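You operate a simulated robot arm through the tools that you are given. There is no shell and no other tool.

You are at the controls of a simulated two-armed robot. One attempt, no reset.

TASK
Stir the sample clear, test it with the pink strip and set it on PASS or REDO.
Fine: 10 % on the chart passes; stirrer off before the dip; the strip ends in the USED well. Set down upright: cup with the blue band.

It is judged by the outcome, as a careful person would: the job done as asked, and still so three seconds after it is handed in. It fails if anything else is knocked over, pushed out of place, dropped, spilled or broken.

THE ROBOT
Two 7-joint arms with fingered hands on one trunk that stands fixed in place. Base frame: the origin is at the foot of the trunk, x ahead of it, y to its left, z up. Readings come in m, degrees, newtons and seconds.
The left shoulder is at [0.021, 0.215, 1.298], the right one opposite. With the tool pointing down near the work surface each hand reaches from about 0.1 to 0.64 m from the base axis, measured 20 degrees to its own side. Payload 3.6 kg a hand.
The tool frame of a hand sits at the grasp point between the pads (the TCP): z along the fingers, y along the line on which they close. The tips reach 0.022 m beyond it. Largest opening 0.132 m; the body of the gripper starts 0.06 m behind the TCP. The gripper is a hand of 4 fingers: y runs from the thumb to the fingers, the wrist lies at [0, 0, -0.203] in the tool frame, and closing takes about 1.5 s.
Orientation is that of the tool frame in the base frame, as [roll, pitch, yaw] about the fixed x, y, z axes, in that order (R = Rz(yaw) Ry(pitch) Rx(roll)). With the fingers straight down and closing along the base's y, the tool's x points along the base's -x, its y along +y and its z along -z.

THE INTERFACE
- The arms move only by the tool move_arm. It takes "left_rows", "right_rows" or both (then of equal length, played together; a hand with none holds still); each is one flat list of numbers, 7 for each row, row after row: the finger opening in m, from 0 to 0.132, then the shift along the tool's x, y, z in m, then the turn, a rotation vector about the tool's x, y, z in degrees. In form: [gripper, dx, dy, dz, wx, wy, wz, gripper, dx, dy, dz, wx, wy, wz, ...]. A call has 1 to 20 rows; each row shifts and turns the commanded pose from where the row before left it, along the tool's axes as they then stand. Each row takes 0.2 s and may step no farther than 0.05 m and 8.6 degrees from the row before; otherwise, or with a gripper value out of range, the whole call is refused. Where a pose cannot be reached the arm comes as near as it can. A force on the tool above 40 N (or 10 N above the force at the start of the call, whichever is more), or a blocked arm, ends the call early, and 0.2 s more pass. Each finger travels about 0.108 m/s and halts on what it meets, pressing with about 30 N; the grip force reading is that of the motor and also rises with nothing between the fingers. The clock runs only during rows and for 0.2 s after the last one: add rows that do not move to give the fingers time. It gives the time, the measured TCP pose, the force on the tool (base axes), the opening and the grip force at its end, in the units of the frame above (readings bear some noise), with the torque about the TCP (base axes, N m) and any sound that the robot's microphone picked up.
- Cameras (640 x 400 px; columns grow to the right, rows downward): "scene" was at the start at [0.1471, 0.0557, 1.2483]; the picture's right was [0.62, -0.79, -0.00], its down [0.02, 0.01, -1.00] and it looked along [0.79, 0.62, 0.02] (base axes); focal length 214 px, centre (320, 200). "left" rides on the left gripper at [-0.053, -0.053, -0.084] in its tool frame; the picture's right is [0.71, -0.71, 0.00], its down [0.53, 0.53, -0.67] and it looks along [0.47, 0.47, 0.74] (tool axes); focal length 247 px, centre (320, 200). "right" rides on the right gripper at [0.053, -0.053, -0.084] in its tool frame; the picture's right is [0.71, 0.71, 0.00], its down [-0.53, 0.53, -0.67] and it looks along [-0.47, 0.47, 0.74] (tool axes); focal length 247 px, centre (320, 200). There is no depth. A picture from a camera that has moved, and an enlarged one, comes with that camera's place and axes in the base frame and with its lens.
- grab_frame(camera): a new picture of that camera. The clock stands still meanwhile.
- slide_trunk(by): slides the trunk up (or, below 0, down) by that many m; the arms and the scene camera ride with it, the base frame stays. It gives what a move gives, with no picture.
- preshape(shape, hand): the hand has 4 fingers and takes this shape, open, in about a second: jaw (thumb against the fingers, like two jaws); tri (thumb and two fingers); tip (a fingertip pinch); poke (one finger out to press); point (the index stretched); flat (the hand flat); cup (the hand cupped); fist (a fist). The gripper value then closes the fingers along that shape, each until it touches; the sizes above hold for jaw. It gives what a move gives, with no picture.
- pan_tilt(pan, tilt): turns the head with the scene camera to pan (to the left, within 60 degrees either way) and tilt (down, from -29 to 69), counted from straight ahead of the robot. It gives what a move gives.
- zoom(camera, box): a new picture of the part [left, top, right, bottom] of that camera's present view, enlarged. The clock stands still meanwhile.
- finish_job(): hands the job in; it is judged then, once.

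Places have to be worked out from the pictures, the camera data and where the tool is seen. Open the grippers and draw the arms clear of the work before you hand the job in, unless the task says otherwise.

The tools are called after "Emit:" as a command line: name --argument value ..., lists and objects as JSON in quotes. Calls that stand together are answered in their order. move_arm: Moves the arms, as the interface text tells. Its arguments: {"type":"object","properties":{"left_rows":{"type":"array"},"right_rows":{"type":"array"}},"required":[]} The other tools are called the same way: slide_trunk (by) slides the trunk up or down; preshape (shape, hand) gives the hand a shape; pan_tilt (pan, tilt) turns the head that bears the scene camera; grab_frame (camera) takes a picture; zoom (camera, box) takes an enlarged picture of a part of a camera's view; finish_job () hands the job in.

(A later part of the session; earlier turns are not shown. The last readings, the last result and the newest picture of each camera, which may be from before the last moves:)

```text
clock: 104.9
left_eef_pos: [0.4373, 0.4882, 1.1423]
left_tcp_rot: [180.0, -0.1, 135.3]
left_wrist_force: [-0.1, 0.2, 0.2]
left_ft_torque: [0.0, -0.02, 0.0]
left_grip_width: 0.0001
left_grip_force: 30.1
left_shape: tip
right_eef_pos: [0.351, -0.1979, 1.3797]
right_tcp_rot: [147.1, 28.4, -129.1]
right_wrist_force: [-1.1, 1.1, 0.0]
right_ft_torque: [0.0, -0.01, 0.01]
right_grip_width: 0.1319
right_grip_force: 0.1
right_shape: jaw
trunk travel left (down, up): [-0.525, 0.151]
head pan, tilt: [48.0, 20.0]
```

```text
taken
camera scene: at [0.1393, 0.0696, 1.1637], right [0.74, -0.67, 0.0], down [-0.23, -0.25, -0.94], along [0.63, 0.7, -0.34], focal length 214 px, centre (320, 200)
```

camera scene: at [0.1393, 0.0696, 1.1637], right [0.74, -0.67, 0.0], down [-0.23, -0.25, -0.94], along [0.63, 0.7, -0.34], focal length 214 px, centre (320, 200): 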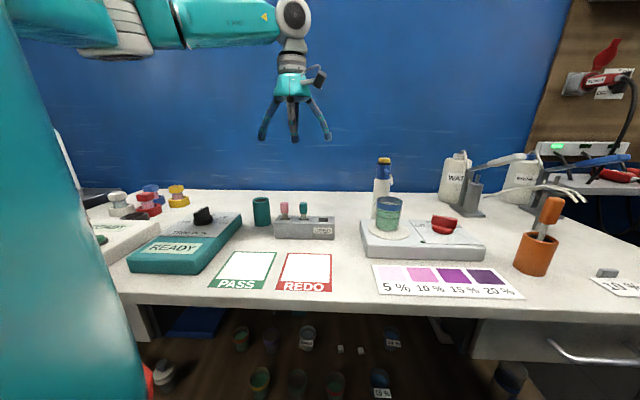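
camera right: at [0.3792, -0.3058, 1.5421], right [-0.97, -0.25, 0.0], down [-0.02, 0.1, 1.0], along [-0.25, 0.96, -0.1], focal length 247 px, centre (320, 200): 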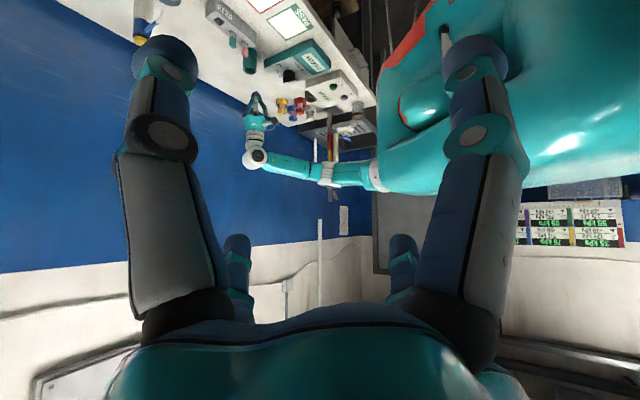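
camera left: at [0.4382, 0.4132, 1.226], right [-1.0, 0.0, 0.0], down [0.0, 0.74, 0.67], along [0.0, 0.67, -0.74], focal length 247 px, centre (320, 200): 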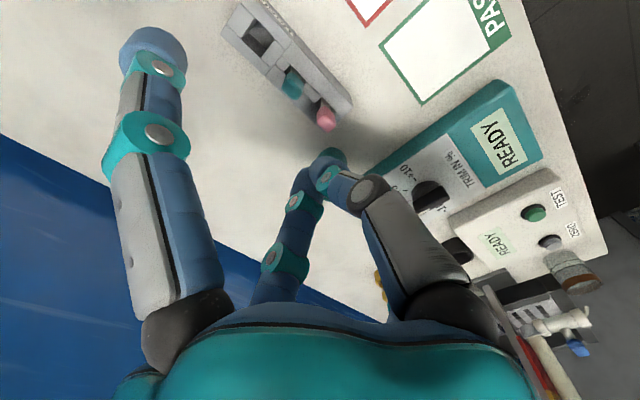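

In "tip" the side digits splay out widely, so I'll use the four-digit "jaw" with a small opening instead. I zoom on the strips to get the exact handle position.

Emit:
zoom --camera "left" --box '[210, 0, 370, 140]'

Emit:
preshape --shape "jaw" --hand "left"

```text
2.86 times, centred on (290, 70) of left
camera zoom: at [0.4382, 0.4131, 1.226], right [-1.0, 0.0, 0.0], down [0.0, 0.74, 0.67], along [0.0, 0.67, -0.74], focal length 706 px, centre (406, 571)
```

zoom: 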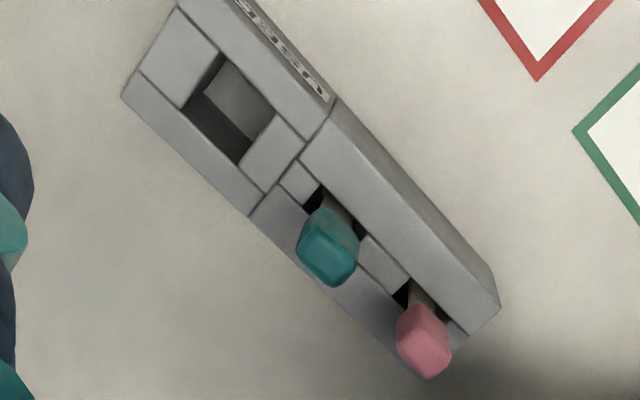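

```text
clock: 105.8
left_eef_pos: [0.4381, 0.4882, 1.1427]
left_tcp_rot: [179.9, -0.1, 135.4]
left_wrist_force: [-0.1, -0.2, 0.7]
left_ft_torque: [-0.02, 0.01, 0.0]
left_grip_width: 0.1321
left_grip_force: 0.0
left_shape: jaw
right_eef_pos: [0.3517, -0.1988, 1.3804]
right_tcp_rot: [147.1, 28.5, -129.1]
right_wrist_force: [-0.4, -0.3, 0.5]
right_ft_torque: [-0.04, 0.0, 0.01]
right_grip_width: 0.1317
right_grip_force: 0.0
right_shape: jaw
trunk travel left (down, up): [-0.525, 0.151]
head pan, tilt: [48.0, 20.0]
```

The rack is at v≈0.68 (USED hole ≈(0.502, 0.461)), the pink handle around (0.431, 0.532). I go above it with the fingers half closed to 0.05 and look again from nearer.

Emit:
move_arm --left_rows '[0.05, 0, 0, 0, 0, 0, 0, 0.05, 0, 0, 0, 0, 0, 0, 0.05, 0, 0, 0, 0, 0, 0, 0.05, 0.012, 0.0087, 0.0377, 0, 0, 0, 0.05, 0.012, 0.0087, 0.0377, 0, 0, 0, 0.05, 0.012, 0.0087, 0.0377, 0, 0, 0, 0.05, 0, 0, 0, 0, 0, 0]'

Emit:
grab_frame --camera "left"

Emit:
zoom --camera "scene" --box '[240, 140, 360, 250]'

```text
clock: 107.4
left_eef_pos: [0.4346, 0.5341, 1.0274]
left_tcp_rot: [179.9, -0.1, 135.3]
left_wrist_force: [-0.5, 0.5, 0.4]
left_ft_torque: [0.01, 0.02, 0.0]
left_grip_width: 0.0503
left_grip_force: 0.1
left_shape: jaw
right_eef_pos: [0.3527, -0.1986, 1.3799]
right_tcp_rot: [147.1, 28.5, -129.1]
right_wrist_force: [0.0, -0.2, -0.4]
right_ft_torque: [0.0, -0.01, 0.0]
right_grip_width: 0.1321
right_grip_force: 0.1
right_shape: jaw
trunk travel left (down, up): [-0.525, 0.151]
head pan, tilt: [48.0, 20.0]
```

```text
taken
camera left: at [0.4336, 0.4569, 1.1117], right [-1.0, 0.0, 0.0], down [0.0, 0.74, 0.67], along [0.0, 0.67, -0.74], focal length 247 px, centre (320, 200)
```

left: 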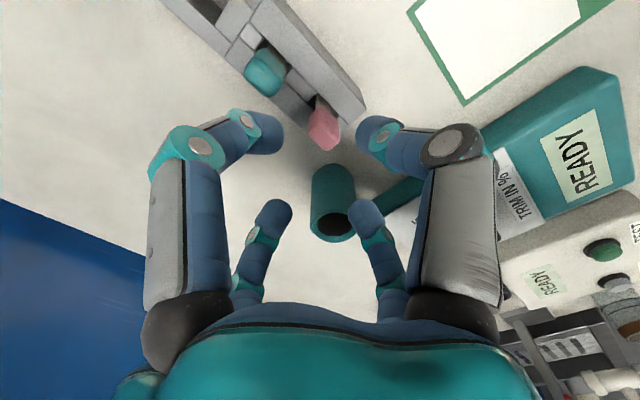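

```text
3.64 times, centred on (300, 195) of scene
camera zoom: at [0.1392, 0.0692, 1.1638], right [0.74, -0.67, 0.0], down [-0.23, -0.25, -0.94], along [0.63, 0.7, -0.34], focal length 780 px, centre (393, 218)
```

zoom: 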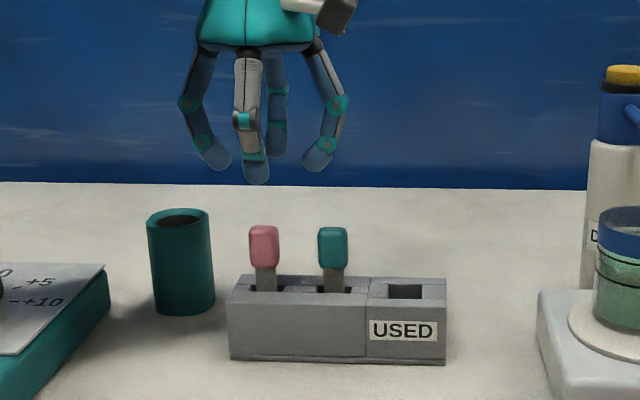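

I zoom on the pink handle from this closer view to refine its place.

Emit:
zoom --camera "left" --box '[270, 70, 380, 170]'

Emit:
zoom --camera "scene" --box '[270, 180, 350, 250]'

```text
4.00 times, centred on (325, 120) of left
camera zoom: at [0.4336, 0.4569, 1.1117], right [-1.0, 0.0, 0.0], down [0.0, 0.74, 0.67], along [0.0, 0.67, -0.74], focal length 988 px, centre (300, 520)
```

zoom: 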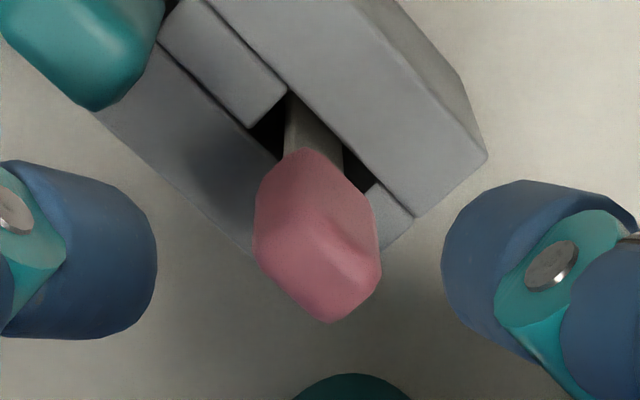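

```text
5.71 times, centred on (310, 215) of scene
camera zoom: at [0.1392, 0.0692, 1.1638], right [0.74, -0.67, 0.0], down [-0.23, -0.25, -0.94], along [0.63, 0.7, -0.34], focal length 1226 px, centre (377, 114)
```

zoom: 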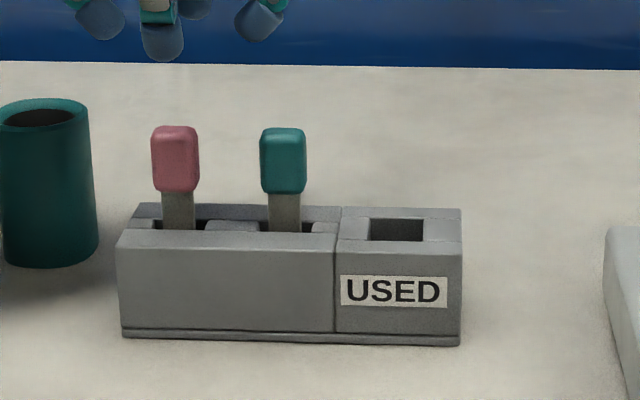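

The handle centre is about 2–3 mm off my axis (to the left), top z≈0.961, teal strip 5 cm to its right. I check how wide the fingers are at a 0.034 opening before descending.

Emit:
move_arm --left_rows '[0.034, 0.0033, 0.0004, 0, 0, 0, 0, 0.034, 0, 0, 0, 0, 0, 0, 0.034, 0, 0, 0, 0, 0, 0]'

Emit:
zoom --camera "scene" --box '[260, 140, 340, 220]'

Emit:
zoom --camera "left" --box '[230, 60, 410, 240]'

```text
clock: 108.2
left_eef_pos: [0.4318, 0.5353, 1.0292]
left_tcp_rot: [179.9, -0.1, 135.2]
left_wrist_force: [-0.4, 0.1, -0.1]
left_ft_torque: [0.01, 0.02, -0.02]
left_grip_width: 0.0342
left_grip_force: 0.1
left_shape: jaw
right_eef_pos: [0.3513, -0.1982, 1.3802]
right_tcp_rot: [147.2, 28.6, -129.1]
right_wrist_force: [0.2, 0.5, 0.2]
right_ft_torque: [-0.03, 0.02, -0.01]
right_grip_width: 0.1318
right_grip_force: 0.1
right_shape: jaw
trunk travel left (down, up): [-0.525, 0.151]
head pan, tilt: [48.0, 20.0]
```

```text
5.00 times, centred on (300, 180) of scene
camera zoom: at [0.1392, 0.0696, 1.1637], right [0.74, -0.67, 0.0], down [-0.23, -0.25, -0.94], along [0.63, 0.7, -0.34], focal length 1072 px, centre (420, 300)
```

zoom: 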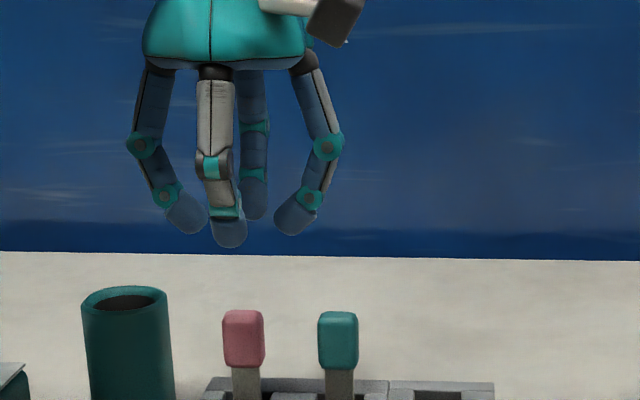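

```text
2.22 times, centred on (320, 150) of left
camera zoom: at [0.4313, 0.4595, 1.1124], right [-1.0, 0.0, 0.0], down [0.0, 0.74, 0.67], along [0.0, 0.67, -0.74], focal length 549 px, centre (320, 311)
```

zoom: 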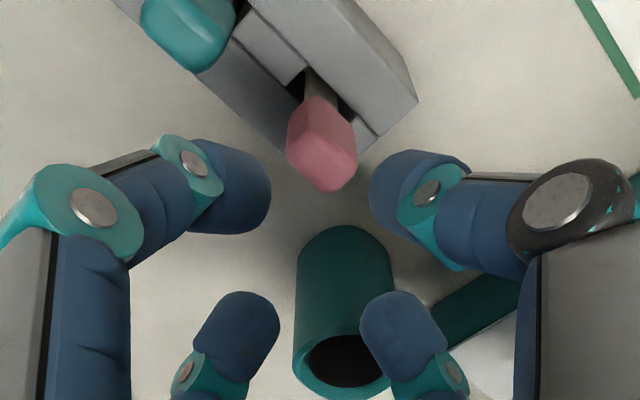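

At this opening the right-hand digit would bump the teal strip, so I turn the hand 45° (yaw 90): the digits then stand diagonal, two either side of the teal strip, gripping the handle by its corners.

Emit:
move_arm --left_rows '[0.05, 0, 0, 0, 0, 0, 7.5, 0.05, 0, 0, 0, 0, 0, 7.5, 0.05, 0, 0, 0, 0, 0, 7.5, 0.05, 0, 0, 0, 0, 0, 7.5, 0.05, 0, 0, 0, 0, 0, 7.5, 0.05, 0, 0, 0, 0, 0, 7.7, 0.05, 0, 0, 0, 0, 0, 0, 0.05, 0, 0, 0, 0, 0, 0]'

Emit:
grab_frame --camera "left"

Emit:
zoom --camera "scene" --box '[260, 140, 340, 220]'

```text
clock: 110.0
left_eef_pos: [0.4303, 0.535, 1.0303]
left_tcp_rot: [180.0, -0.1, 90.0]
left_wrist_force: [0.2, 0.3, -0.3]
left_ft_torque: [-0.01, -0.02, -0.02]
left_grip_width: 0.0495
left_grip_force: 0.0
left_shape: jaw
right_eef_pos: [0.3512, -0.1994, 1.3776]
right_tcp_rot: [147.1, 28.4, -129.1]
right_wrist_force: [0.6, 0.4, 0.3]
right_ft_torque: [0.0, 0.02, -0.02]
right_grip_width: 0.1318
right_grip_force: 0.0
right_shape: jaw
trunk travel left (down, up): [-0.525, 0.151]
head pan, tilt: [48.0, 20.0]
```

```text
taken
camera left: at [0.3768, 0.482, 1.113], right [-0.71, 0.71, 0.0], down [0.53, 0.52, 0.67], along [0.47, 0.47, -0.74], focal length 247 px, centre (320, 200)
```

left: 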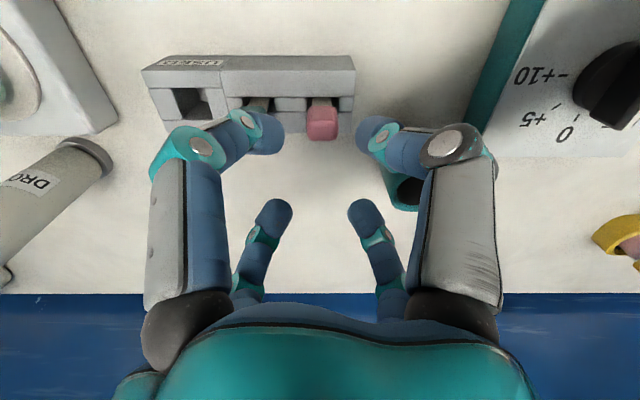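

```text
5.00 times, centred on (300, 180) of scene
camera zoom: at [0.1392, 0.0697, 1.1637], right [0.74, -0.67, 0.0], down [-0.23, -0.25, -0.94], along [0.63, 0.7, -0.34], focal length 1072 px, centre (420, 300)
```

zoom: 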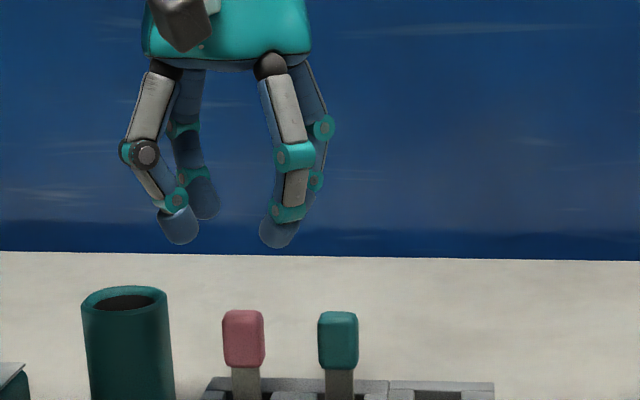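

Now the view is square to the rack. I zoom in to check the alignment between hand axis and pink handle.

Emit:
zoom --camera "left" --box '[270, 80, 370, 160]'

```text
5.00 times, centred on (320, 120) of left
camera zoom: at [0.3768, 0.482, 1.113], right [-0.71, 0.71, 0.0], down [0.53, 0.52, 0.67], along [0.47, 0.47, -0.74], focal length 1235 px, centre (320, 600)
```

zoom: 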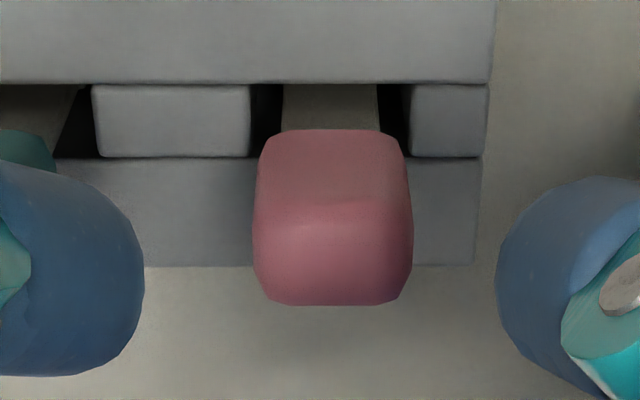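

Alignment is within 2 mm. I correct it, descend with opening 0.044 to TCP z≈0.955 and check before closing.

Emit:
move_arm --left_rows '[0.044, 0.0014, -0.0015, 0.02, 0, 0, 0, 0.044, 0, 0, 0.025, 0, 0, 0, 0.044, 0, 0, 0.02, 0, 0, 0, 0.044, 0, 0, 0.009, 0, 0, 0, 0.044, 0, 0, 0, 0, 0, 0]'

Emit:
grab_frame --camera "left"

Emit:
zoom --camera "scene" --box '[260, 160, 340, 240]'

```text
clock: 111.2
left_eef_pos: [0.4289, 0.5356, 0.9537]
left_tcp_rot: [179.9, 0.0, 90.1]
left_wrist_force: [-0.1, -0.3, -0.1]
left_ft_torque: [0.04, 0.0, 0.01]
left_grip_width: 0.0443
left_grip_force: 0.0
left_shape: jaw
right_eef_pos: [0.3523, -0.1979, 1.3801]
right_tcp_rot: [147.1, 28.4, -129.1]
right_wrist_force: [-0.3, -0.4, 0.3]
right_ft_torque: [0.0, 0.02, 0.02]
right_grip_width: 0.1319
right_grip_force: 0.0
right_shape: jaw
trunk travel left (down, up): [-0.525, 0.151]
head pan, tilt: [48.0, 20.0]
```

```text
taken
camera left: at [0.3754, 0.4827, 1.0378], right [-0.71, 0.71, 0.0], down [0.53, 0.53, 0.67], along [0.47, 0.47, -0.74], focal length 247 px, centre (320, 200)
```

left: 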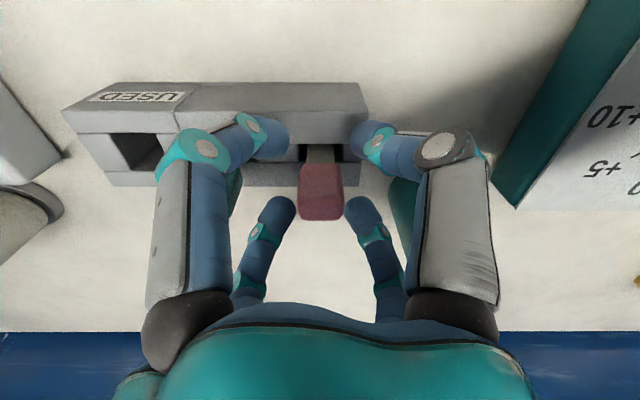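

```text
5.00 times, centred on (300, 200) of scene
camera zoom: at [0.1392, 0.0697, 1.1638], right [0.74, -0.67, 0.0], down [-0.23, -0.25, -0.94], along [0.63, 0.7, -0.34], focal length 1072 px, centre (420, 200)
```

zoom: 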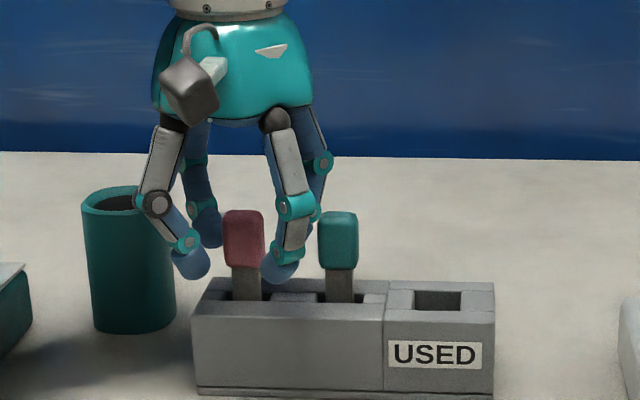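

The pink handle stands between the four digits, well clear of the teal strip. I close the fingers.

Emit:
move_arm --left_rows '[0.03, 0, 0, 0, 0, 0, 0, 0.02, 0, 0, 0, 0, 0, 0, 0.01, 0, 0, 0, 0, 0, 0, 0.0, 0, 0, 0, 0, 0, 0, 0.0, 0, 0, 0, 0, 0, 0, 0.0, 0, 0, 0, 0, 0, 0]'

Emit:
grab_frame --camera "left"

Emit:
zoom --camera "scene" --box '[260, 160, 340, 240]'

```text
clock: 112.6
left_eef_pos: [0.4301, 0.5356, 0.9549]
left_tcp_rot: [180.0, -0.2, 90.0]
left_wrist_force: [0.4, 0.4, -0.1]
left_ft_torque: [0.03, -0.02, 0.0]
left_grip_width: 0.018
left_grip_force: 30.5
left_shape: jaw
right_eef_pos: [0.3521, -0.1978, 1.3794]
right_tcp_rot: [147.1, 28.4, -129.1]
right_wrist_force: [-0.1, 0.4, 0.2]
right_ft_torque: [-0.02, -0.01, -0.04]
right_grip_width: 0.1318
right_grip_force: 0.0
right_shape: jaw
trunk travel left (down, up): [-0.525, 0.151]
head pan, tilt: [48.0, 20.0]
```

```text
taken
camera left: at [0.3757, 0.4827, 1.0381], right [-0.71, 0.71, 0.0], down [0.53, 0.53, 0.67], along [0.47, 0.47, -0.74], focal length 247 px, centre (320, 200)
```

left: 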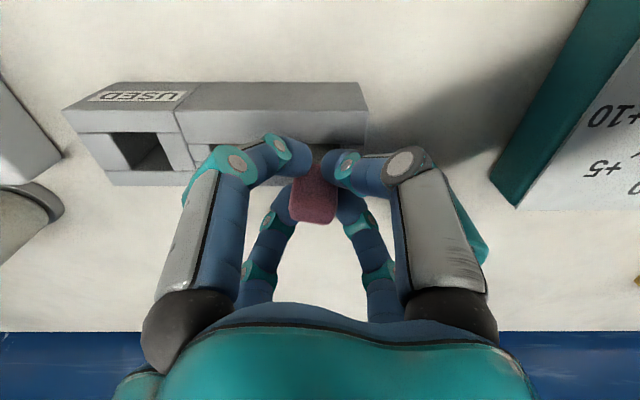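

```text
5.00 times, centred on (300, 200) of scene
camera zoom: at [0.1393, 0.0697, 1.1637], right [0.74, -0.67, 0.0], down [-0.23, -0.25, -0.94], along [0.63, 0.7, -0.34], focal length 1072 px, centre (420, 200)
```

zoom: 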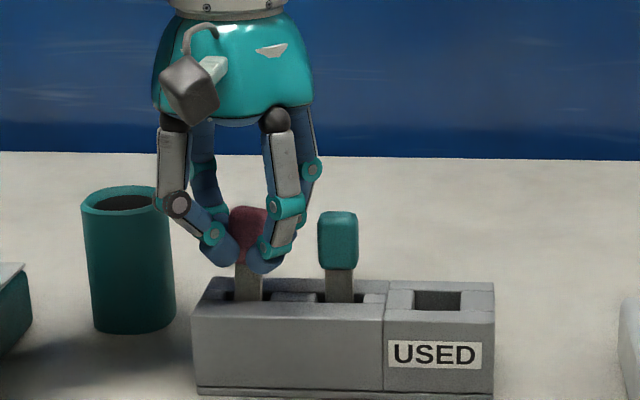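

Gripped at 0.018 with 30 N. I lift straight up in two stages and look.

Emit:
move_arm --left_rows '[0.0, 0, 0, -0.015, 0, 0, 0, 0.0, 0, 0, -0.02, 0, 0, 0, 0.0, 0, 0, -0.025, 0, 0, 0, 0.0, 0, 0, -0.025, 0, 0, 0, 0.0, 0, 0, -0.025, 0, 0, 0, 0.0, 0, 0, 0, 0, 0, 0]'

Emit:
grab_frame --camera "left"

Emit:
zoom --camera "scene" --box '[240, 120, 360, 240]'

```text
clock: 114.0
left_eef_pos: [0.4291, 0.5385, 1.0671]
left_tcp_rot: [179.9, -0.1, 90.1]
left_wrist_force: [-0.3, 0.3, -0.2]
left_ft_torque: [-0.03, 0.01, -0.01]
left_grip_width: 0.0178
left_grip_force: 29.7
left_shape: jaw
right_eef_pos: [0.3522, -0.1989, 1.3811]
right_tcp_rot: [147.1, 28.3, -129.0]
right_wrist_force: [-0.2, -0.4, 0.3]
right_ft_torque: [-0.02, 0.02, 0.01]
right_grip_width: 0.1319
right_grip_force: 0.1
right_shape: jaw
trunk travel left (down, up): [-0.525, 0.151]
head pan, tilt: [48.0, 20.0]
```

```text
taken
camera left: at [0.3767, 0.4846, 1.1505], right [-0.71, 0.71, 0.0], down [0.53, 0.53, 0.67], along [0.47, 0.48, -0.74], focal length 247 px, centre (320, 200)
```

left: 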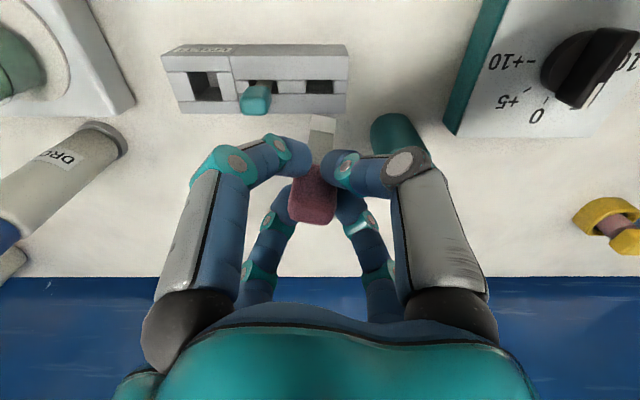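

```text
3.33 times, centred on (300, 180) of scene
camera zoom: at [0.1393, 0.0698, 1.1637], right [0.74, -0.67, 0.0], down [-0.23, -0.25, -0.94], along [0.63, 0.7, -0.34], focal length 715 px, centre (387, 267)
```

zoom: 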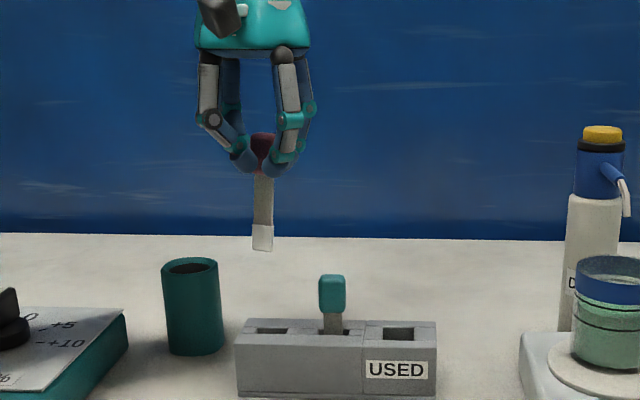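

The strip is out; it has a white pad at its lower end, about 0.086 m below the TCP. I zoom to measure how the strip hangs.

Emit:
zoom --camera "left" --box '[270, 90, 370, 240]'

Emit:
zoom --camera "scene" --box '[265, 150, 310, 210]'

```text
2.67 times, centred on (320, 165) of left
camera zoom: at [0.3767, 0.4846, 1.1505], right [-0.71, 0.71, 0.0], down [0.53, 0.53, 0.67], along [0.47, 0.48, -0.74], focal length 659 px, centre (320, 293)
```

zoom: 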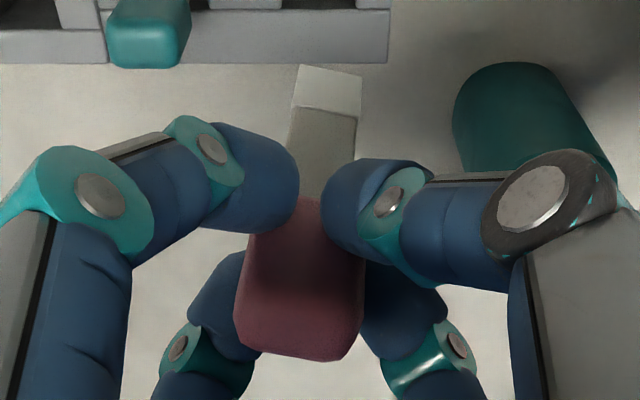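

```text
6.67 times, centred on (288, 180) of scene
camera zoom: at [0.1393, 0.0698, 1.1637], right [0.74, -0.67, 0.0], down [-0.23, -0.25, -0.94], along [0.63, 0.7, -0.34], focal length 1430 px, centre (537, 333)
```

zoom: 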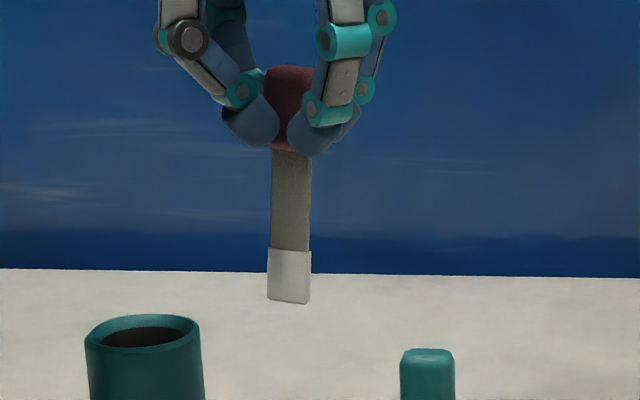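

The strip hangs nearly vertical (bottom offset ≈(-1.5, +3) mm, 0.088 below TCP). I raise it and carry it over the cup centre (≈(0.593, 0.317)), staying high above the rim.

Emit:
move_arm --left_rows '[0.0, 0, 0, -0.028, 0, 0, 0, 0.0, 0, 0, -0.028, 0, 0, 0, 0.0, -0.0319, 0.0235, 0, 0, 0, 0, 0.0, -0.0319, 0.0235, 0, 0, 0, 0, 0.0, -0.0319, 0.0235, 0, 0, 0, 0, 0.0, -0.0319, 0.0235, 0, 0, 0, 0, 0.0, -0.0319, 0.0235, 0, 0, 0, 0, 0.0, -0.0319, 0.0235, 0, 0, 0, 0, 0.0, -0.0319, 0.0235, 0, 0, 0, 0, 0.0, 0, 0, 0, 0, 0, 0, 0.0, 0, 0, 0, 0, 0, 0]'

Emit:
grab_frame --camera "left"

Emit:
pan_tilt --pan 35 --tilt 25

Emit:
grab_frame --camera "scene"

```text
clock: 116.4
left_eef_pos: [0.5929, 0.3113, 1.1199]
left_tcp_rot: [-180.0, -0.1, 90.2]
left_wrist_force: [0.6, 0.2, -0.5]
left_ft_torque: [0.01, 0.0, 0.01]
left_grip_width: 0.0171
left_grip_force: 30.1
left_shape: jaw
right_eef_pos: [0.3529, -0.1991, 1.3791]
right_tcp_rot: [147.0, 28.4, -129.0]
right_wrist_force: [0.4, -0.2, 0.0]
right_ft_torque: [-0.01, -0.01, 0.0]
right_grip_width: 0.1321
right_grip_force: 0.1
right_shape: jaw
trunk travel left (down, up): [-0.525, 0.151]
head pan, tilt: [48.0, 20.0]
```

```text
taken
camera left: at [0.5385, 0.2581, 1.2039], right [-0.71, 0.71, 0.0], down [0.53, 0.52, 0.67], along [0.47, 0.48, -0.74], focal length 247 px, centre (320, 200)
```

left: 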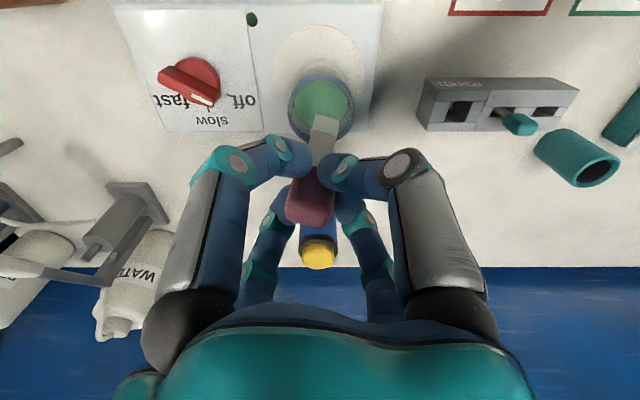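

```text
clock: 117.1
left_eef_pos: [0.5914, 0.3113, 1.12]
left_tcp_rot: [-179.9, -0.1, 90.1]
left_wrist_force: [-0.8, -0.1, -0.1]
left_ft_torque: [0.01, 0.0, 0.02]
left_grip_width: 0.0169
left_grip_force: 29.8
left_shape: jaw
right_eef_pos: [0.3529, -0.1982, 1.379]
right_tcp_rot: [147.1, 28.4, -129.1]
right_wrist_force: [-0.5, -0.7, 0.1]
right_ft_torque: [-0.01, -0.02, -0.03]
right_grip_width: 0.1319
right_grip_force: 0.1
right_shape: jaw
trunk travel left (down, up): [-0.525, 0.151]
head pan, tilt: [35.0, 25.0]
```

```text
taken
camera scene: at [0.1525, 0.0533, 1.1556], right [0.57, -0.82, 0.0], down [-0.35, -0.24, -0.91], along [0.74, 0.52, -0.42], focal length 214 px, centre (320, 200)
```

scene: 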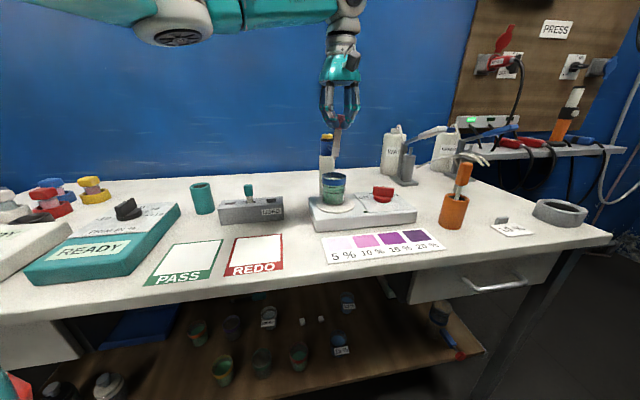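

The strip is over the cup. I zoom from both cameras to check the lateral alignment before dipping.

Emit:
zoom --camera "scene" --box '[290, 90, 380, 220]'

Emit:
zoom --camera "left" --box '[250, 20, 400, 240]'

```text
3.08 times, centred on (335, 155) of scene
camera zoom: at [0.1525, 0.0533, 1.1556], right [0.57, -0.82, 0.0], down [-0.35, -0.24, -0.91], along [0.74, 0.52, -0.42], focal length 660 px, centre (274, 338)
```

zoom: 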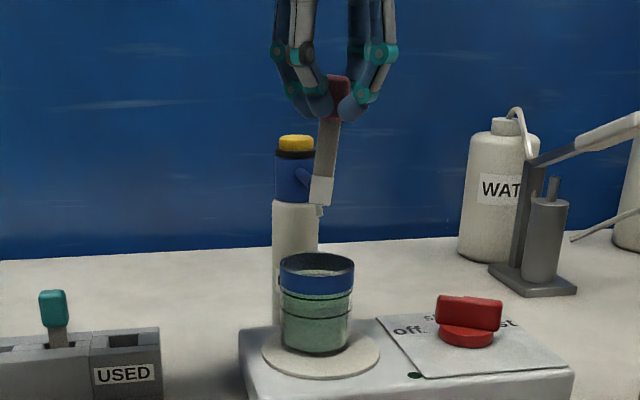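

```text
1.82 times, centred on (325, 130) of left
camera zoom: at [0.5381, 0.2588, 1.2039], right [-0.71, 0.71, 0.0], down [0.53, 0.53, 0.67], along [0.47, 0.47, -0.74], focal length 449 px, centre (311, 327)
```

zoom: 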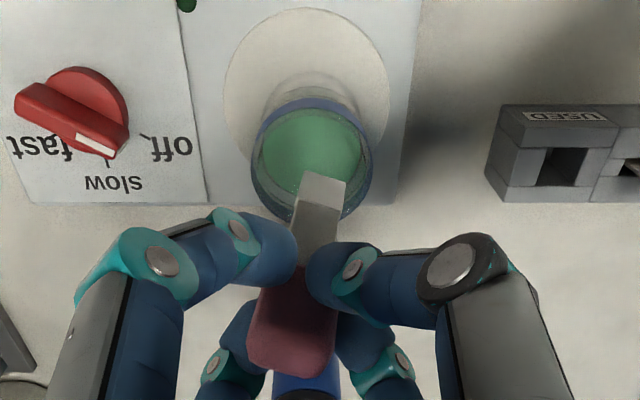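

The strip leans slightly (bottom ≈(0.585, 0.313, 1.036)) while the cup centre is ≈(0.5945, 0.3185). I correct the position and lower until just above the rim to check.

Emit:
move_arm --left_rows '[0.0, 0.005, 0.0085, 0, 0, 0, 0, 0.0, 0, 0, 0.02, 0, 0, 0, 0.0, 0, 0, 0.014, 0, 0, 0, 0.0, 0, 0, 0, 0, 0, 0]'

Emit:
zoom --camera "scene" --box '[290, 90, 380, 220]'

Emit:
zoom --camera "left" --box '[250, 20, 400, 240]'

```text
clock: 118.1
left_eef_pos: [0.6003, 0.3181, 1.0859]
left_tcp_rot: [179.9, 0.0, 90.1]
left_wrist_force: [0.7, 0.5, -0.4]
left_ft_torque: [0.0, -0.02, 0.01]
left_grip_width: 0.0169
left_grip_force: 30.3
left_shape: jaw
right_eef_pos: [0.3526, -0.1982, 1.3786]
right_tcp_rot: [147.1, 28.4, -129.1]
right_wrist_force: [0.4, 0.3, 0.3]
right_ft_torque: [0.01, 0.0, -0.01]
right_grip_width: 0.132
right_grip_force: 0.0
right_shape: jaw
trunk travel left (down, up): [-0.525, 0.151]
head pan, tilt: [35.0, 25.0]
```

```text
3.08 times, centred on (335, 155) of scene
camera zoom: at [0.1525, 0.0533, 1.1556], right [0.57, -0.82, 0.0], down [-0.35, -0.24, -0.91], along [0.74, 0.52, -0.42], focal length 660 px, centre (274, 338)
```

zoom: 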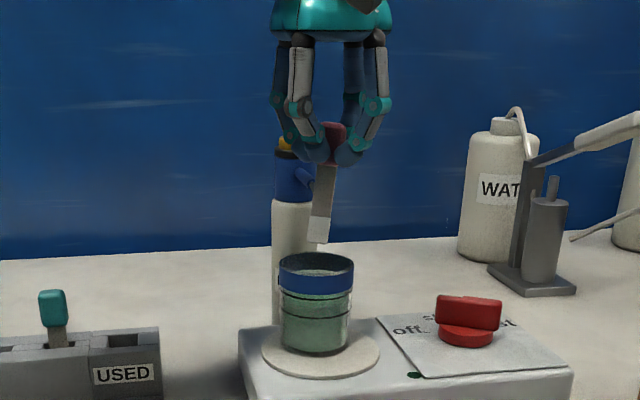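

```text
1.82 times, centred on (325, 130) of left
camera zoom: at [0.5473, 0.2652, 1.1695], right [-0.71, 0.71, 0.0], down [0.53, 0.53, 0.67], along [0.47, 0.47, -0.74], focal length 449 px, centre (311, 327)
```

zoom: 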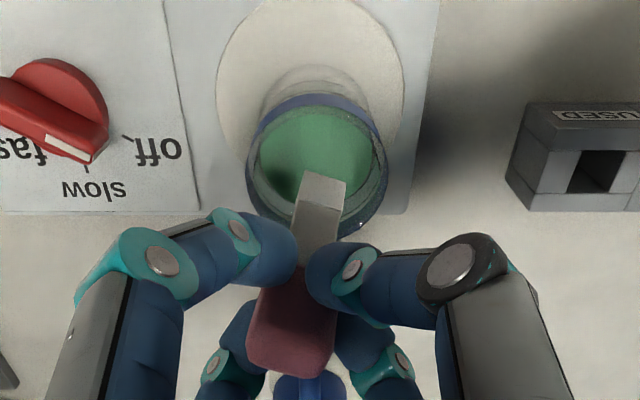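

The strip is centred above the cup opening (bottom ≈(0.595, 0.320, 1.002)). I lower it ~73 mm into the liquid, with the fingertips staying above the rim.

Emit:
move_arm --left_rows '[0.0, 0, 0, 0.02, 0, 0, 0, 0.0, 0, 0, 0.02, 0, 0, 0, 0.0, 0, 0, 0.02, 0, 0, 0, 0.0, 0, 0, 0.012, 0, 0, 0, 0.0, 0, 0, 0, 0, 0, 0, 0.0, 0, 0, 0, 0, 0, 0, 0.0, 0, 0, 0, 0, 0, 0]'

Emit:
zoom --camera "scene" --box '[290, 110, 380, 230]'

Emit:
zoom --camera "left" --box '[250, 20, 400, 240]'

```text
clock: 119.7
left_eef_pos: [0.6007, 0.32, 1.0146]
left_tcp_rot: [180.0, -0.1, 90.0]
left_wrist_force: [-0.3, 0.0, -0.1]
left_ft_torque: [-0.01, 0.02, -0.03]
left_grip_width: 0.0171
left_grip_force: 29.7
left_shape: jaw
right_eef_pos: [0.3534, -0.1989, 1.3802]
right_tcp_rot: [147.1, 28.5, -129.2]
right_wrist_force: [0.2, -0.3, 0.5]
right_ft_torque: [-0.01, 0.01, -0.02]
right_grip_width: 0.132
right_grip_force: 0.1
right_shape: jaw
trunk travel left (down, up): [-0.525, 0.151]
head pan, tilt: [35.0, 25.0]
```

```text
3.33 times, centred on (335, 170) of scene
camera zoom: at [0.1526, 0.0533, 1.1556], right [0.57, -0.82, 0.0], down [-0.35, -0.24, -0.91], along [0.74, 0.52, -0.42], focal length 715 px, centre (270, 300)
```

zoom: 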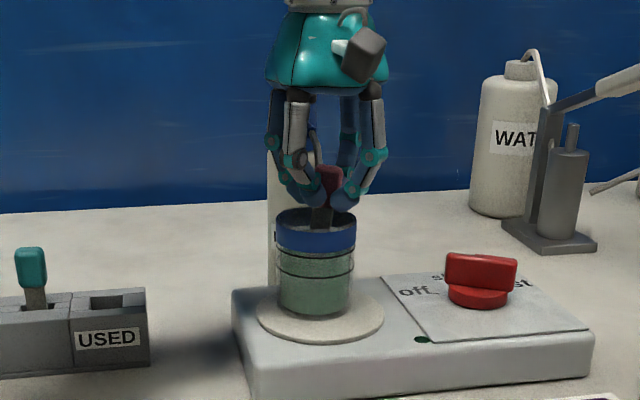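

```text
1.82 times, centred on (325, 130) of left
camera zoom: at [0.5473, 0.2664, 1.0982], right [-0.71, 0.71, 0.0], down [0.53, 0.53, 0.67], along [0.47, 0.47, -0.74], focal length 449 px, centre (311, 327)
```

zoom: 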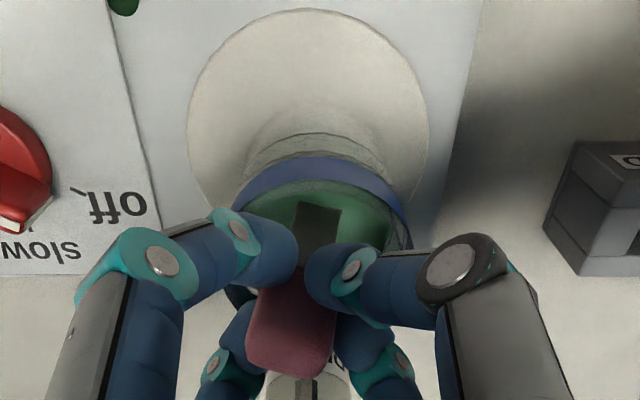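

The white pad is fully under the surface. I hold it there for about three seconds.

Emit:
move_arm --left_rows '[0.0, 0, 0, 0, 0, 0, 0, 0.0, 0, 0, 0, 0, 0, 0, 0.0, 0, 0, 0, 0, 0, 0, 0.0, 0, 0, 0, 0, 0, 0, 0.0, 0, 0, 0, 0, 0, 0, 0.0, 0, 0, 0, 0, 0, 0, 0.0, 0, 0, 0, 0, 0, 0, 0.0, 0, 0, 0, 0, 0, 0, 0.0, 0, 0, 0, 0, 0, 0, 0.0, 0, 0, 0, 0, 0, 0, 0.0, 0, 0, 0, 0, 0, 0, 0.0, 0, 0, 0, 0, 0, 0, 0.0, 0, 0, 0, 0, 0, 0, 0.0, 0, 0, 0, 0, 0, 0]'

Emit:
move_arm --left_rows '[0.0, 0, 0, -0.02, 0, 0, 0, 0.0, 0, 0, -0.025, 0, 0, 0, 0.0, 0, 0, -0.03, 0, 0, 0, 0.0, 0, 0, -0.03, 0, 0, 0, 0.0, 0, 0, 0, 0, 0, 0]'

Emit:
zoom --camera "scene" --box '[290, 90, 380, 220]'

Emit:
zoom --camera "left" --box '[250, 20, 400, 240]'

```text
clock: 122.7
left_eef_pos: [0.6011, 0.3198, 1.0138]
left_tcp_rot: [-180.0, 0.0, 90.1]
left_wrist_force: [-0.5, -0.3, 0.0]
left_ft_torque: [0.01, 0.03, -0.04]
left_grip_width: 0.0168
left_grip_force: 30.5
left_shape: jaw
right_eef_pos: [0.3521, -0.1985, 1.3794]
right_tcp_rot: [147.1, 28.4, -129.1]
right_wrist_force: [-0.1, 0.2, -0.1]
right_ft_torque: [0.01, -0.01, 0.0]
right_grip_width: 0.1321
right_grip_force: 0.2
right_shape: jaw
trunk travel left (down, up): [-0.525, 0.151]
head pan, tilt: [35.0, 25.0]
```

```text
clock: 123.9
left_eef_pos: [0.6004, 0.3176, 1.1182]
left_tcp_rot: [-179.9, -0.1, 90.1]
left_wrist_force: [0.2, 0.8, -0.1]
left_ft_torque: [0.02, -0.04, -0.01]
left_grip_width: 0.0169
left_grip_force: 29.8
left_shape: jaw
right_eef_pos: [0.3527, -0.1984, 1.3797]
right_tcp_rot: [147.1, 28.4, -129.1]
right_wrist_force: [0.3, 0.3, 0.9]
right_ft_torque: [0.0, -0.04, 0.0]
right_grip_width: 0.132
right_grip_force: 0.2
right_shape: jaw
trunk travel left (down, up): [-0.525, 0.151]
head pan, tilt: [35.0, 25.0]
```

```text
3.08 times, centred on (335, 155) of scene
camera zoom: at [0.1528, 0.0535, 1.1556], right [0.57, -0.82, 0.0], down [-0.35, -0.24, -0.91], along [0.74, 0.52, -0.42], focal length 660 px, centre (274, 338)
```

zoom: 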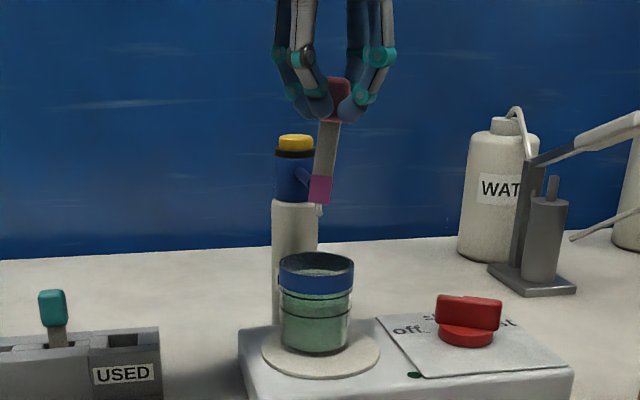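

```text
1.82 times, centred on (325, 130) of left
camera zoom: at [0.5481, 0.2643, 1.2015], right [-0.71, 0.71, 0.0], down [0.53, 0.53, 0.67], along [0.47, 0.47, -0.74], focal length 449 px, centre (311, 327)
```

zoom: 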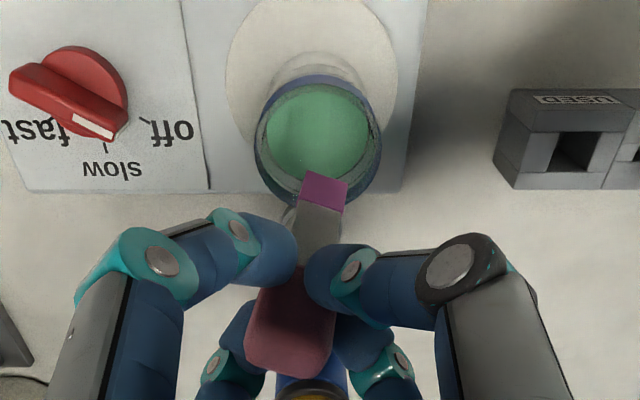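

The pad has turned magenta/purple. I zoom on the pad and on the chart to compare colours.

Emit:
zoom --camera "scene" --box '[325, 135, 350, 160]'

Emit:
zoom --camera "scene" --box '[315, 215, 455, 275]'

Emit:
zoom --camera "left" --box '[300, 90, 350, 140]'

```text
16.00 times, centred on (338, 148) of scene
camera zoom: at [0.1528, 0.0535, 1.1556], right [0.57, -0.82, 0.0], down [-0.35, -0.24, -0.91], along [0.74, 0.52, -0.42], focal length 3432 px, centre (40, 1040)
```

zoom: 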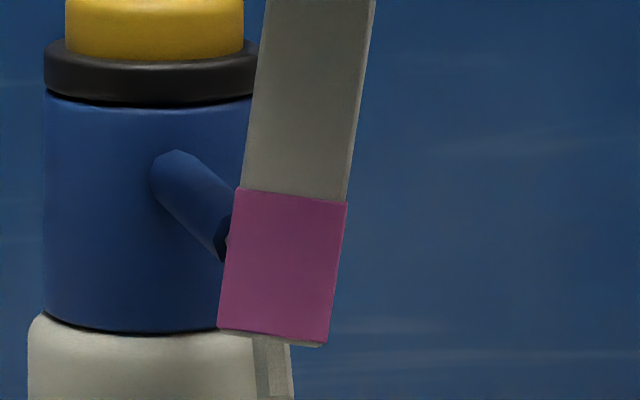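

```text
4.57 times, centred on (385, 245) of scene
camera zoom: at [0.1528, 0.0535, 1.1556], right [0.57, -0.82, 0.0], down [-0.35, -0.24, -0.91], along [0.74, 0.52, -0.42], focal length 980 px, centre (23, -6)
```

zoom: 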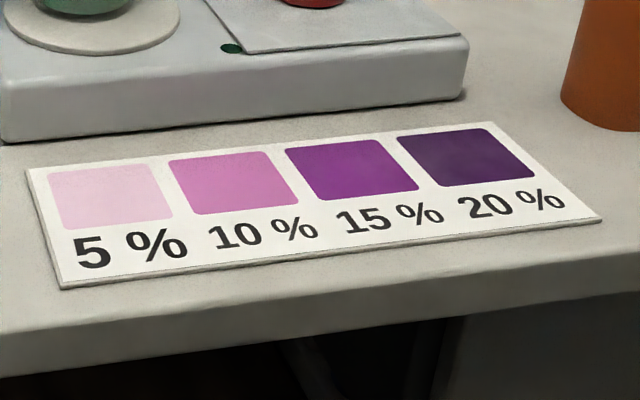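

```text
8.00 times, centred on (325, 115) of left
camera zoom: at [0.5481, 0.2643, 1.2015], right [-0.71, 0.71, 0.0], down [0.53, 0.53, 0.67], along [0.47, 0.47, -0.74], focal length 1976 px, centre (280, 880)
```

zoom: 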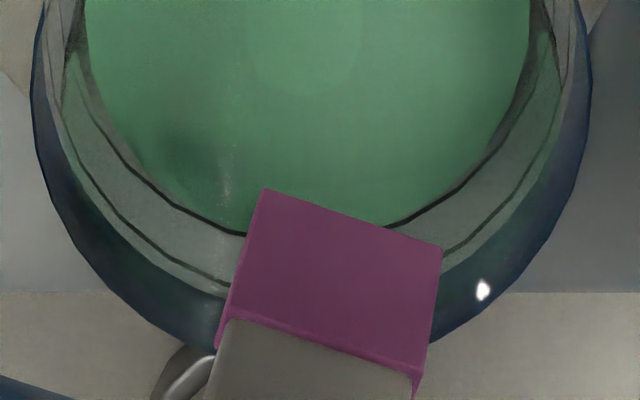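

The pad is clearly more than 5 %, but whether it matches 10 % or 15 % depends on lighting. I bring the pad right next to the chart to compare them in the same picture.

Emit:
move_arm --left_rows '[0.0, -0.035, -0.008, 0, 0, 0, 0, 0.0, -0.035, -0.008, 0, 0, 0, 0, 0.0, -0.035, -0.008, 0, 0, 0, 0, 0.0, -0.035, -0.008, 0, 0, 0, 0, 0.0, 0, 0, 0.033, 0, 0, 0, 0.0, 0, 0, 0.033, 0, 0, 0, 0.0, 0, 0, 0.033, 0, 0, 0, 0.0, 0, 0, 0.03, 0, 0, 0, 0.0, 0, 0, 0, 0, 0, 0]'

Emit:
zoom --camera "scene" --box '[310, 170, 460, 290]'

Emit:
grab_frame --camera "left"

```text
clock: 125.9
left_eef_pos: [0.5711, 0.1825, 0.9903]
left_tcp_rot: [180.0, -0.2, 90.0]
left_wrist_force: [0.4, -0.7, -0.3]
left_ft_torque: [-0.01, 0.01, 0.0]
left_grip_width: 0.0167
left_grip_force: 30.4
left_shape: jaw
right_eef_pos: [0.3533, -0.1992, 1.3794]
right_tcp_rot: [147.1, 28.3, -129.1]
right_wrist_force: [0.1, 0.3, 0.0]
right_ft_torque: [-0.01, -0.01, 0.0]
right_grip_width: 0.132
right_grip_force: 0.0
right_shape: jaw
trunk travel left (down, up): [-0.525, 0.151]
head pan, tilt: [35.0, 25.0]
```

```text
3.33 times, centred on (385, 230) of scene
camera zoom: at [0.1524, 0.0533, 1.1557], right [0.57, -0.82, 0.0], down [-0.35, -0.24, -0.91], along [0.74, 0.52, -0.42], focal length 715 px, centre (103, 100)
```

zoom: 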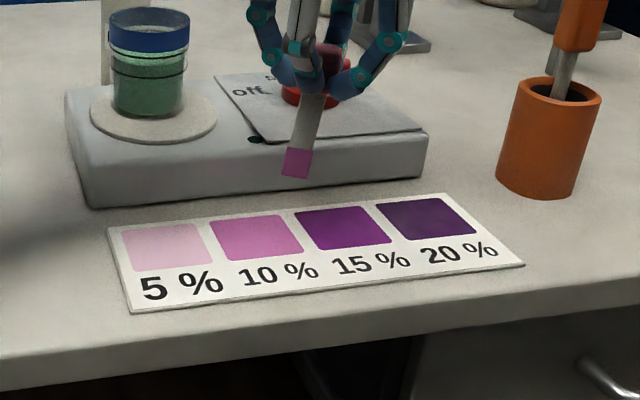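

```text
taken
camera left: at [0.5179, 0.1288, 1.0738], right [-0.71, 0.71, 0.0], down [0.53, 0.53, 0.67], along [0.47, 0.47, -0.74], focal length 247 px, centre (320, 200)
```

left: 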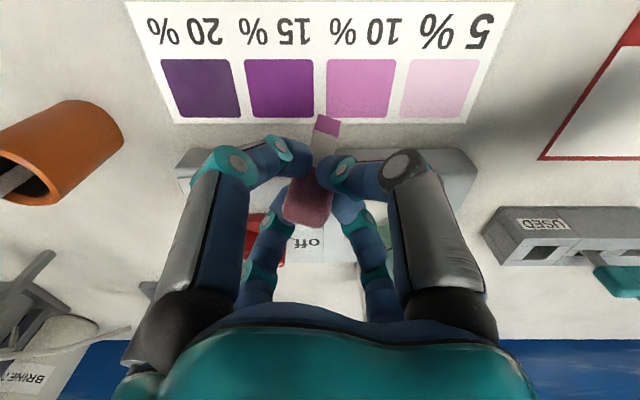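

Side by side, the pad looks much closer to the 10 % patch than to the dark 15 % one. I zoom in further to be sure.

Emit:
zoom --camera "scene" --box '[355, 200, 415, 250]'

Emit:
zoom --camera "left" --box '[230, 40, 410, 150]'

```text
8.00 times, centred on (385, 225) of scene
camera zoom: at [0.1524, 0.0533, 1.1557], right [0.57, -0.82, 0.0], down [-0.35, -0.24, -0.91], along [0.74, 0.52, -0.42], focal length 1716 px, centre (-200, 0)
```

zoom: 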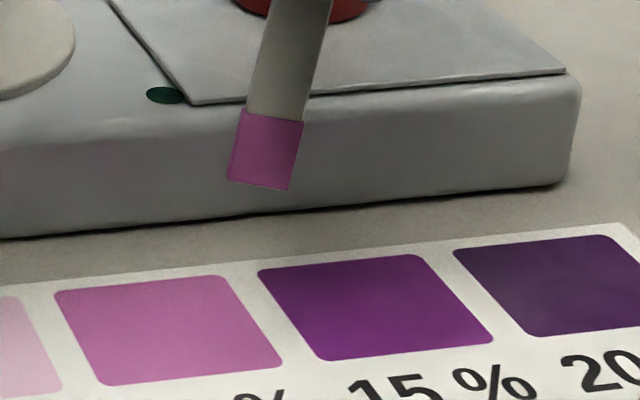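

```text
3.56 times, centred on (320, 95) of left
camera zoom: at [0.5179, 0.1288, 1.0738], right [-0.71, 0.71, 0.0], down [0.53, 0.53, 0.67], along [0.47, 0.47, -0.74], focal length 878 px, centre (320, 573)
```

zoom: 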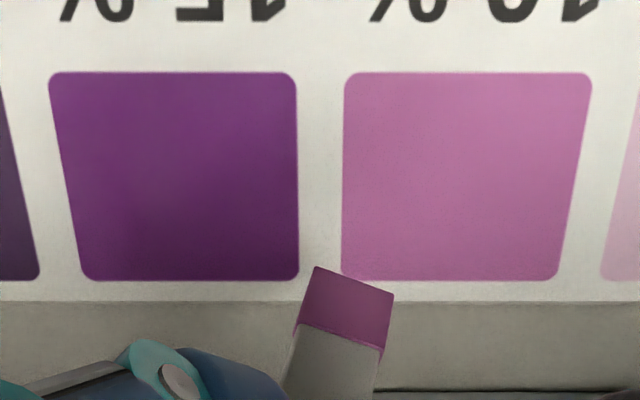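

The hue matches 10 %, but the pad is in the hand's shadow. To be certain I raise a little and tilt the hand sideways so the pad's face catches light, beside the chart.

Emit:
move_arm --left_rows '[0.0, -0.02, 0, -0.03, 0, 0, 0, 0.0, -0.02, 0, -0.02, 0, 0, 0, 0.0, 0, 0, 0, 0, -8, 0, 0.0, 0, 0, 0, 0, -8, 0, 0.0, 0, 0, 0, 0, -8, 0, 0.0, 0, 0, 0, 0, -8, 0, 0.0, 0, 0, 0, 0, -8, 0, 0.0, 0, 0, 0, 0, 0, 0]'

Emit:
zoom --camera "scene" --box '[310, 150, 460, 270]'

Emit:
grab_frame --camera "left"

```text
clock: 127.7
left_eef_pos: [0.5704, 0.1385, 1.0399]
left_tcp_rot: [-179.9, 40.0, 90.1]
left_wrist_force: [-0.5, -0.1, -0.3]
left_ft_torque: [-0.01, 0.01, 0.0]
left_grip_width: 0.0167
left_grip_force: 30.4
left_shape: jaw
right_eef_pos: [0.3533, -0.1992, 1.3796]
right_tcp_rot: [147.0, 28.5, -129.1]
right_wrist_force: [0.0, -0.9, 0.3]
right_ft_torque: [0.02, -0.05, -0.02]
right_grip_width: 0.1319
right_grip_force: 0.1
right_shape: jaw
trunk travel left (down, up): [-0.525, 0.151]
head pan, tilt: [35.0, 25.0]
```

```text
3.33 times, centred on (385, 210) of scene
camera zoom: at [0.1526, 0.0529, 1.1556], right [0.57, -0.82, 0.0], down [-0.35, -0.24, -0.91], along [0.74, 0.52, -0.42], focal length 715 px, centre (103, 167)
```

zoom: 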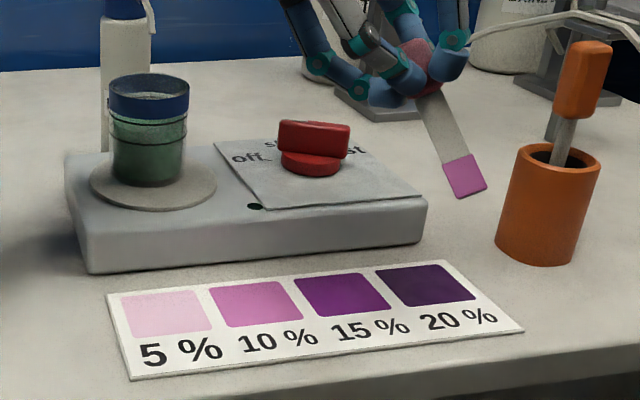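

```text
taken
camera left: at [0.5168, 0.1517, 1.1391], right [-0.71, 0.54, -0.45], down [0.52, 0.83, 0.17], along [0.47, -0.12, -0.87], focal length 247 px, centre (320, 200)
```

left: 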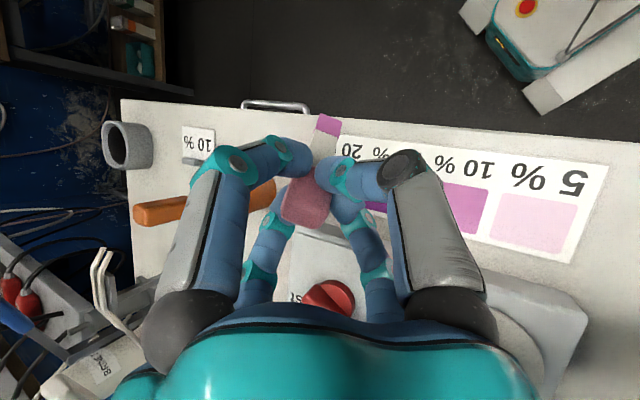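

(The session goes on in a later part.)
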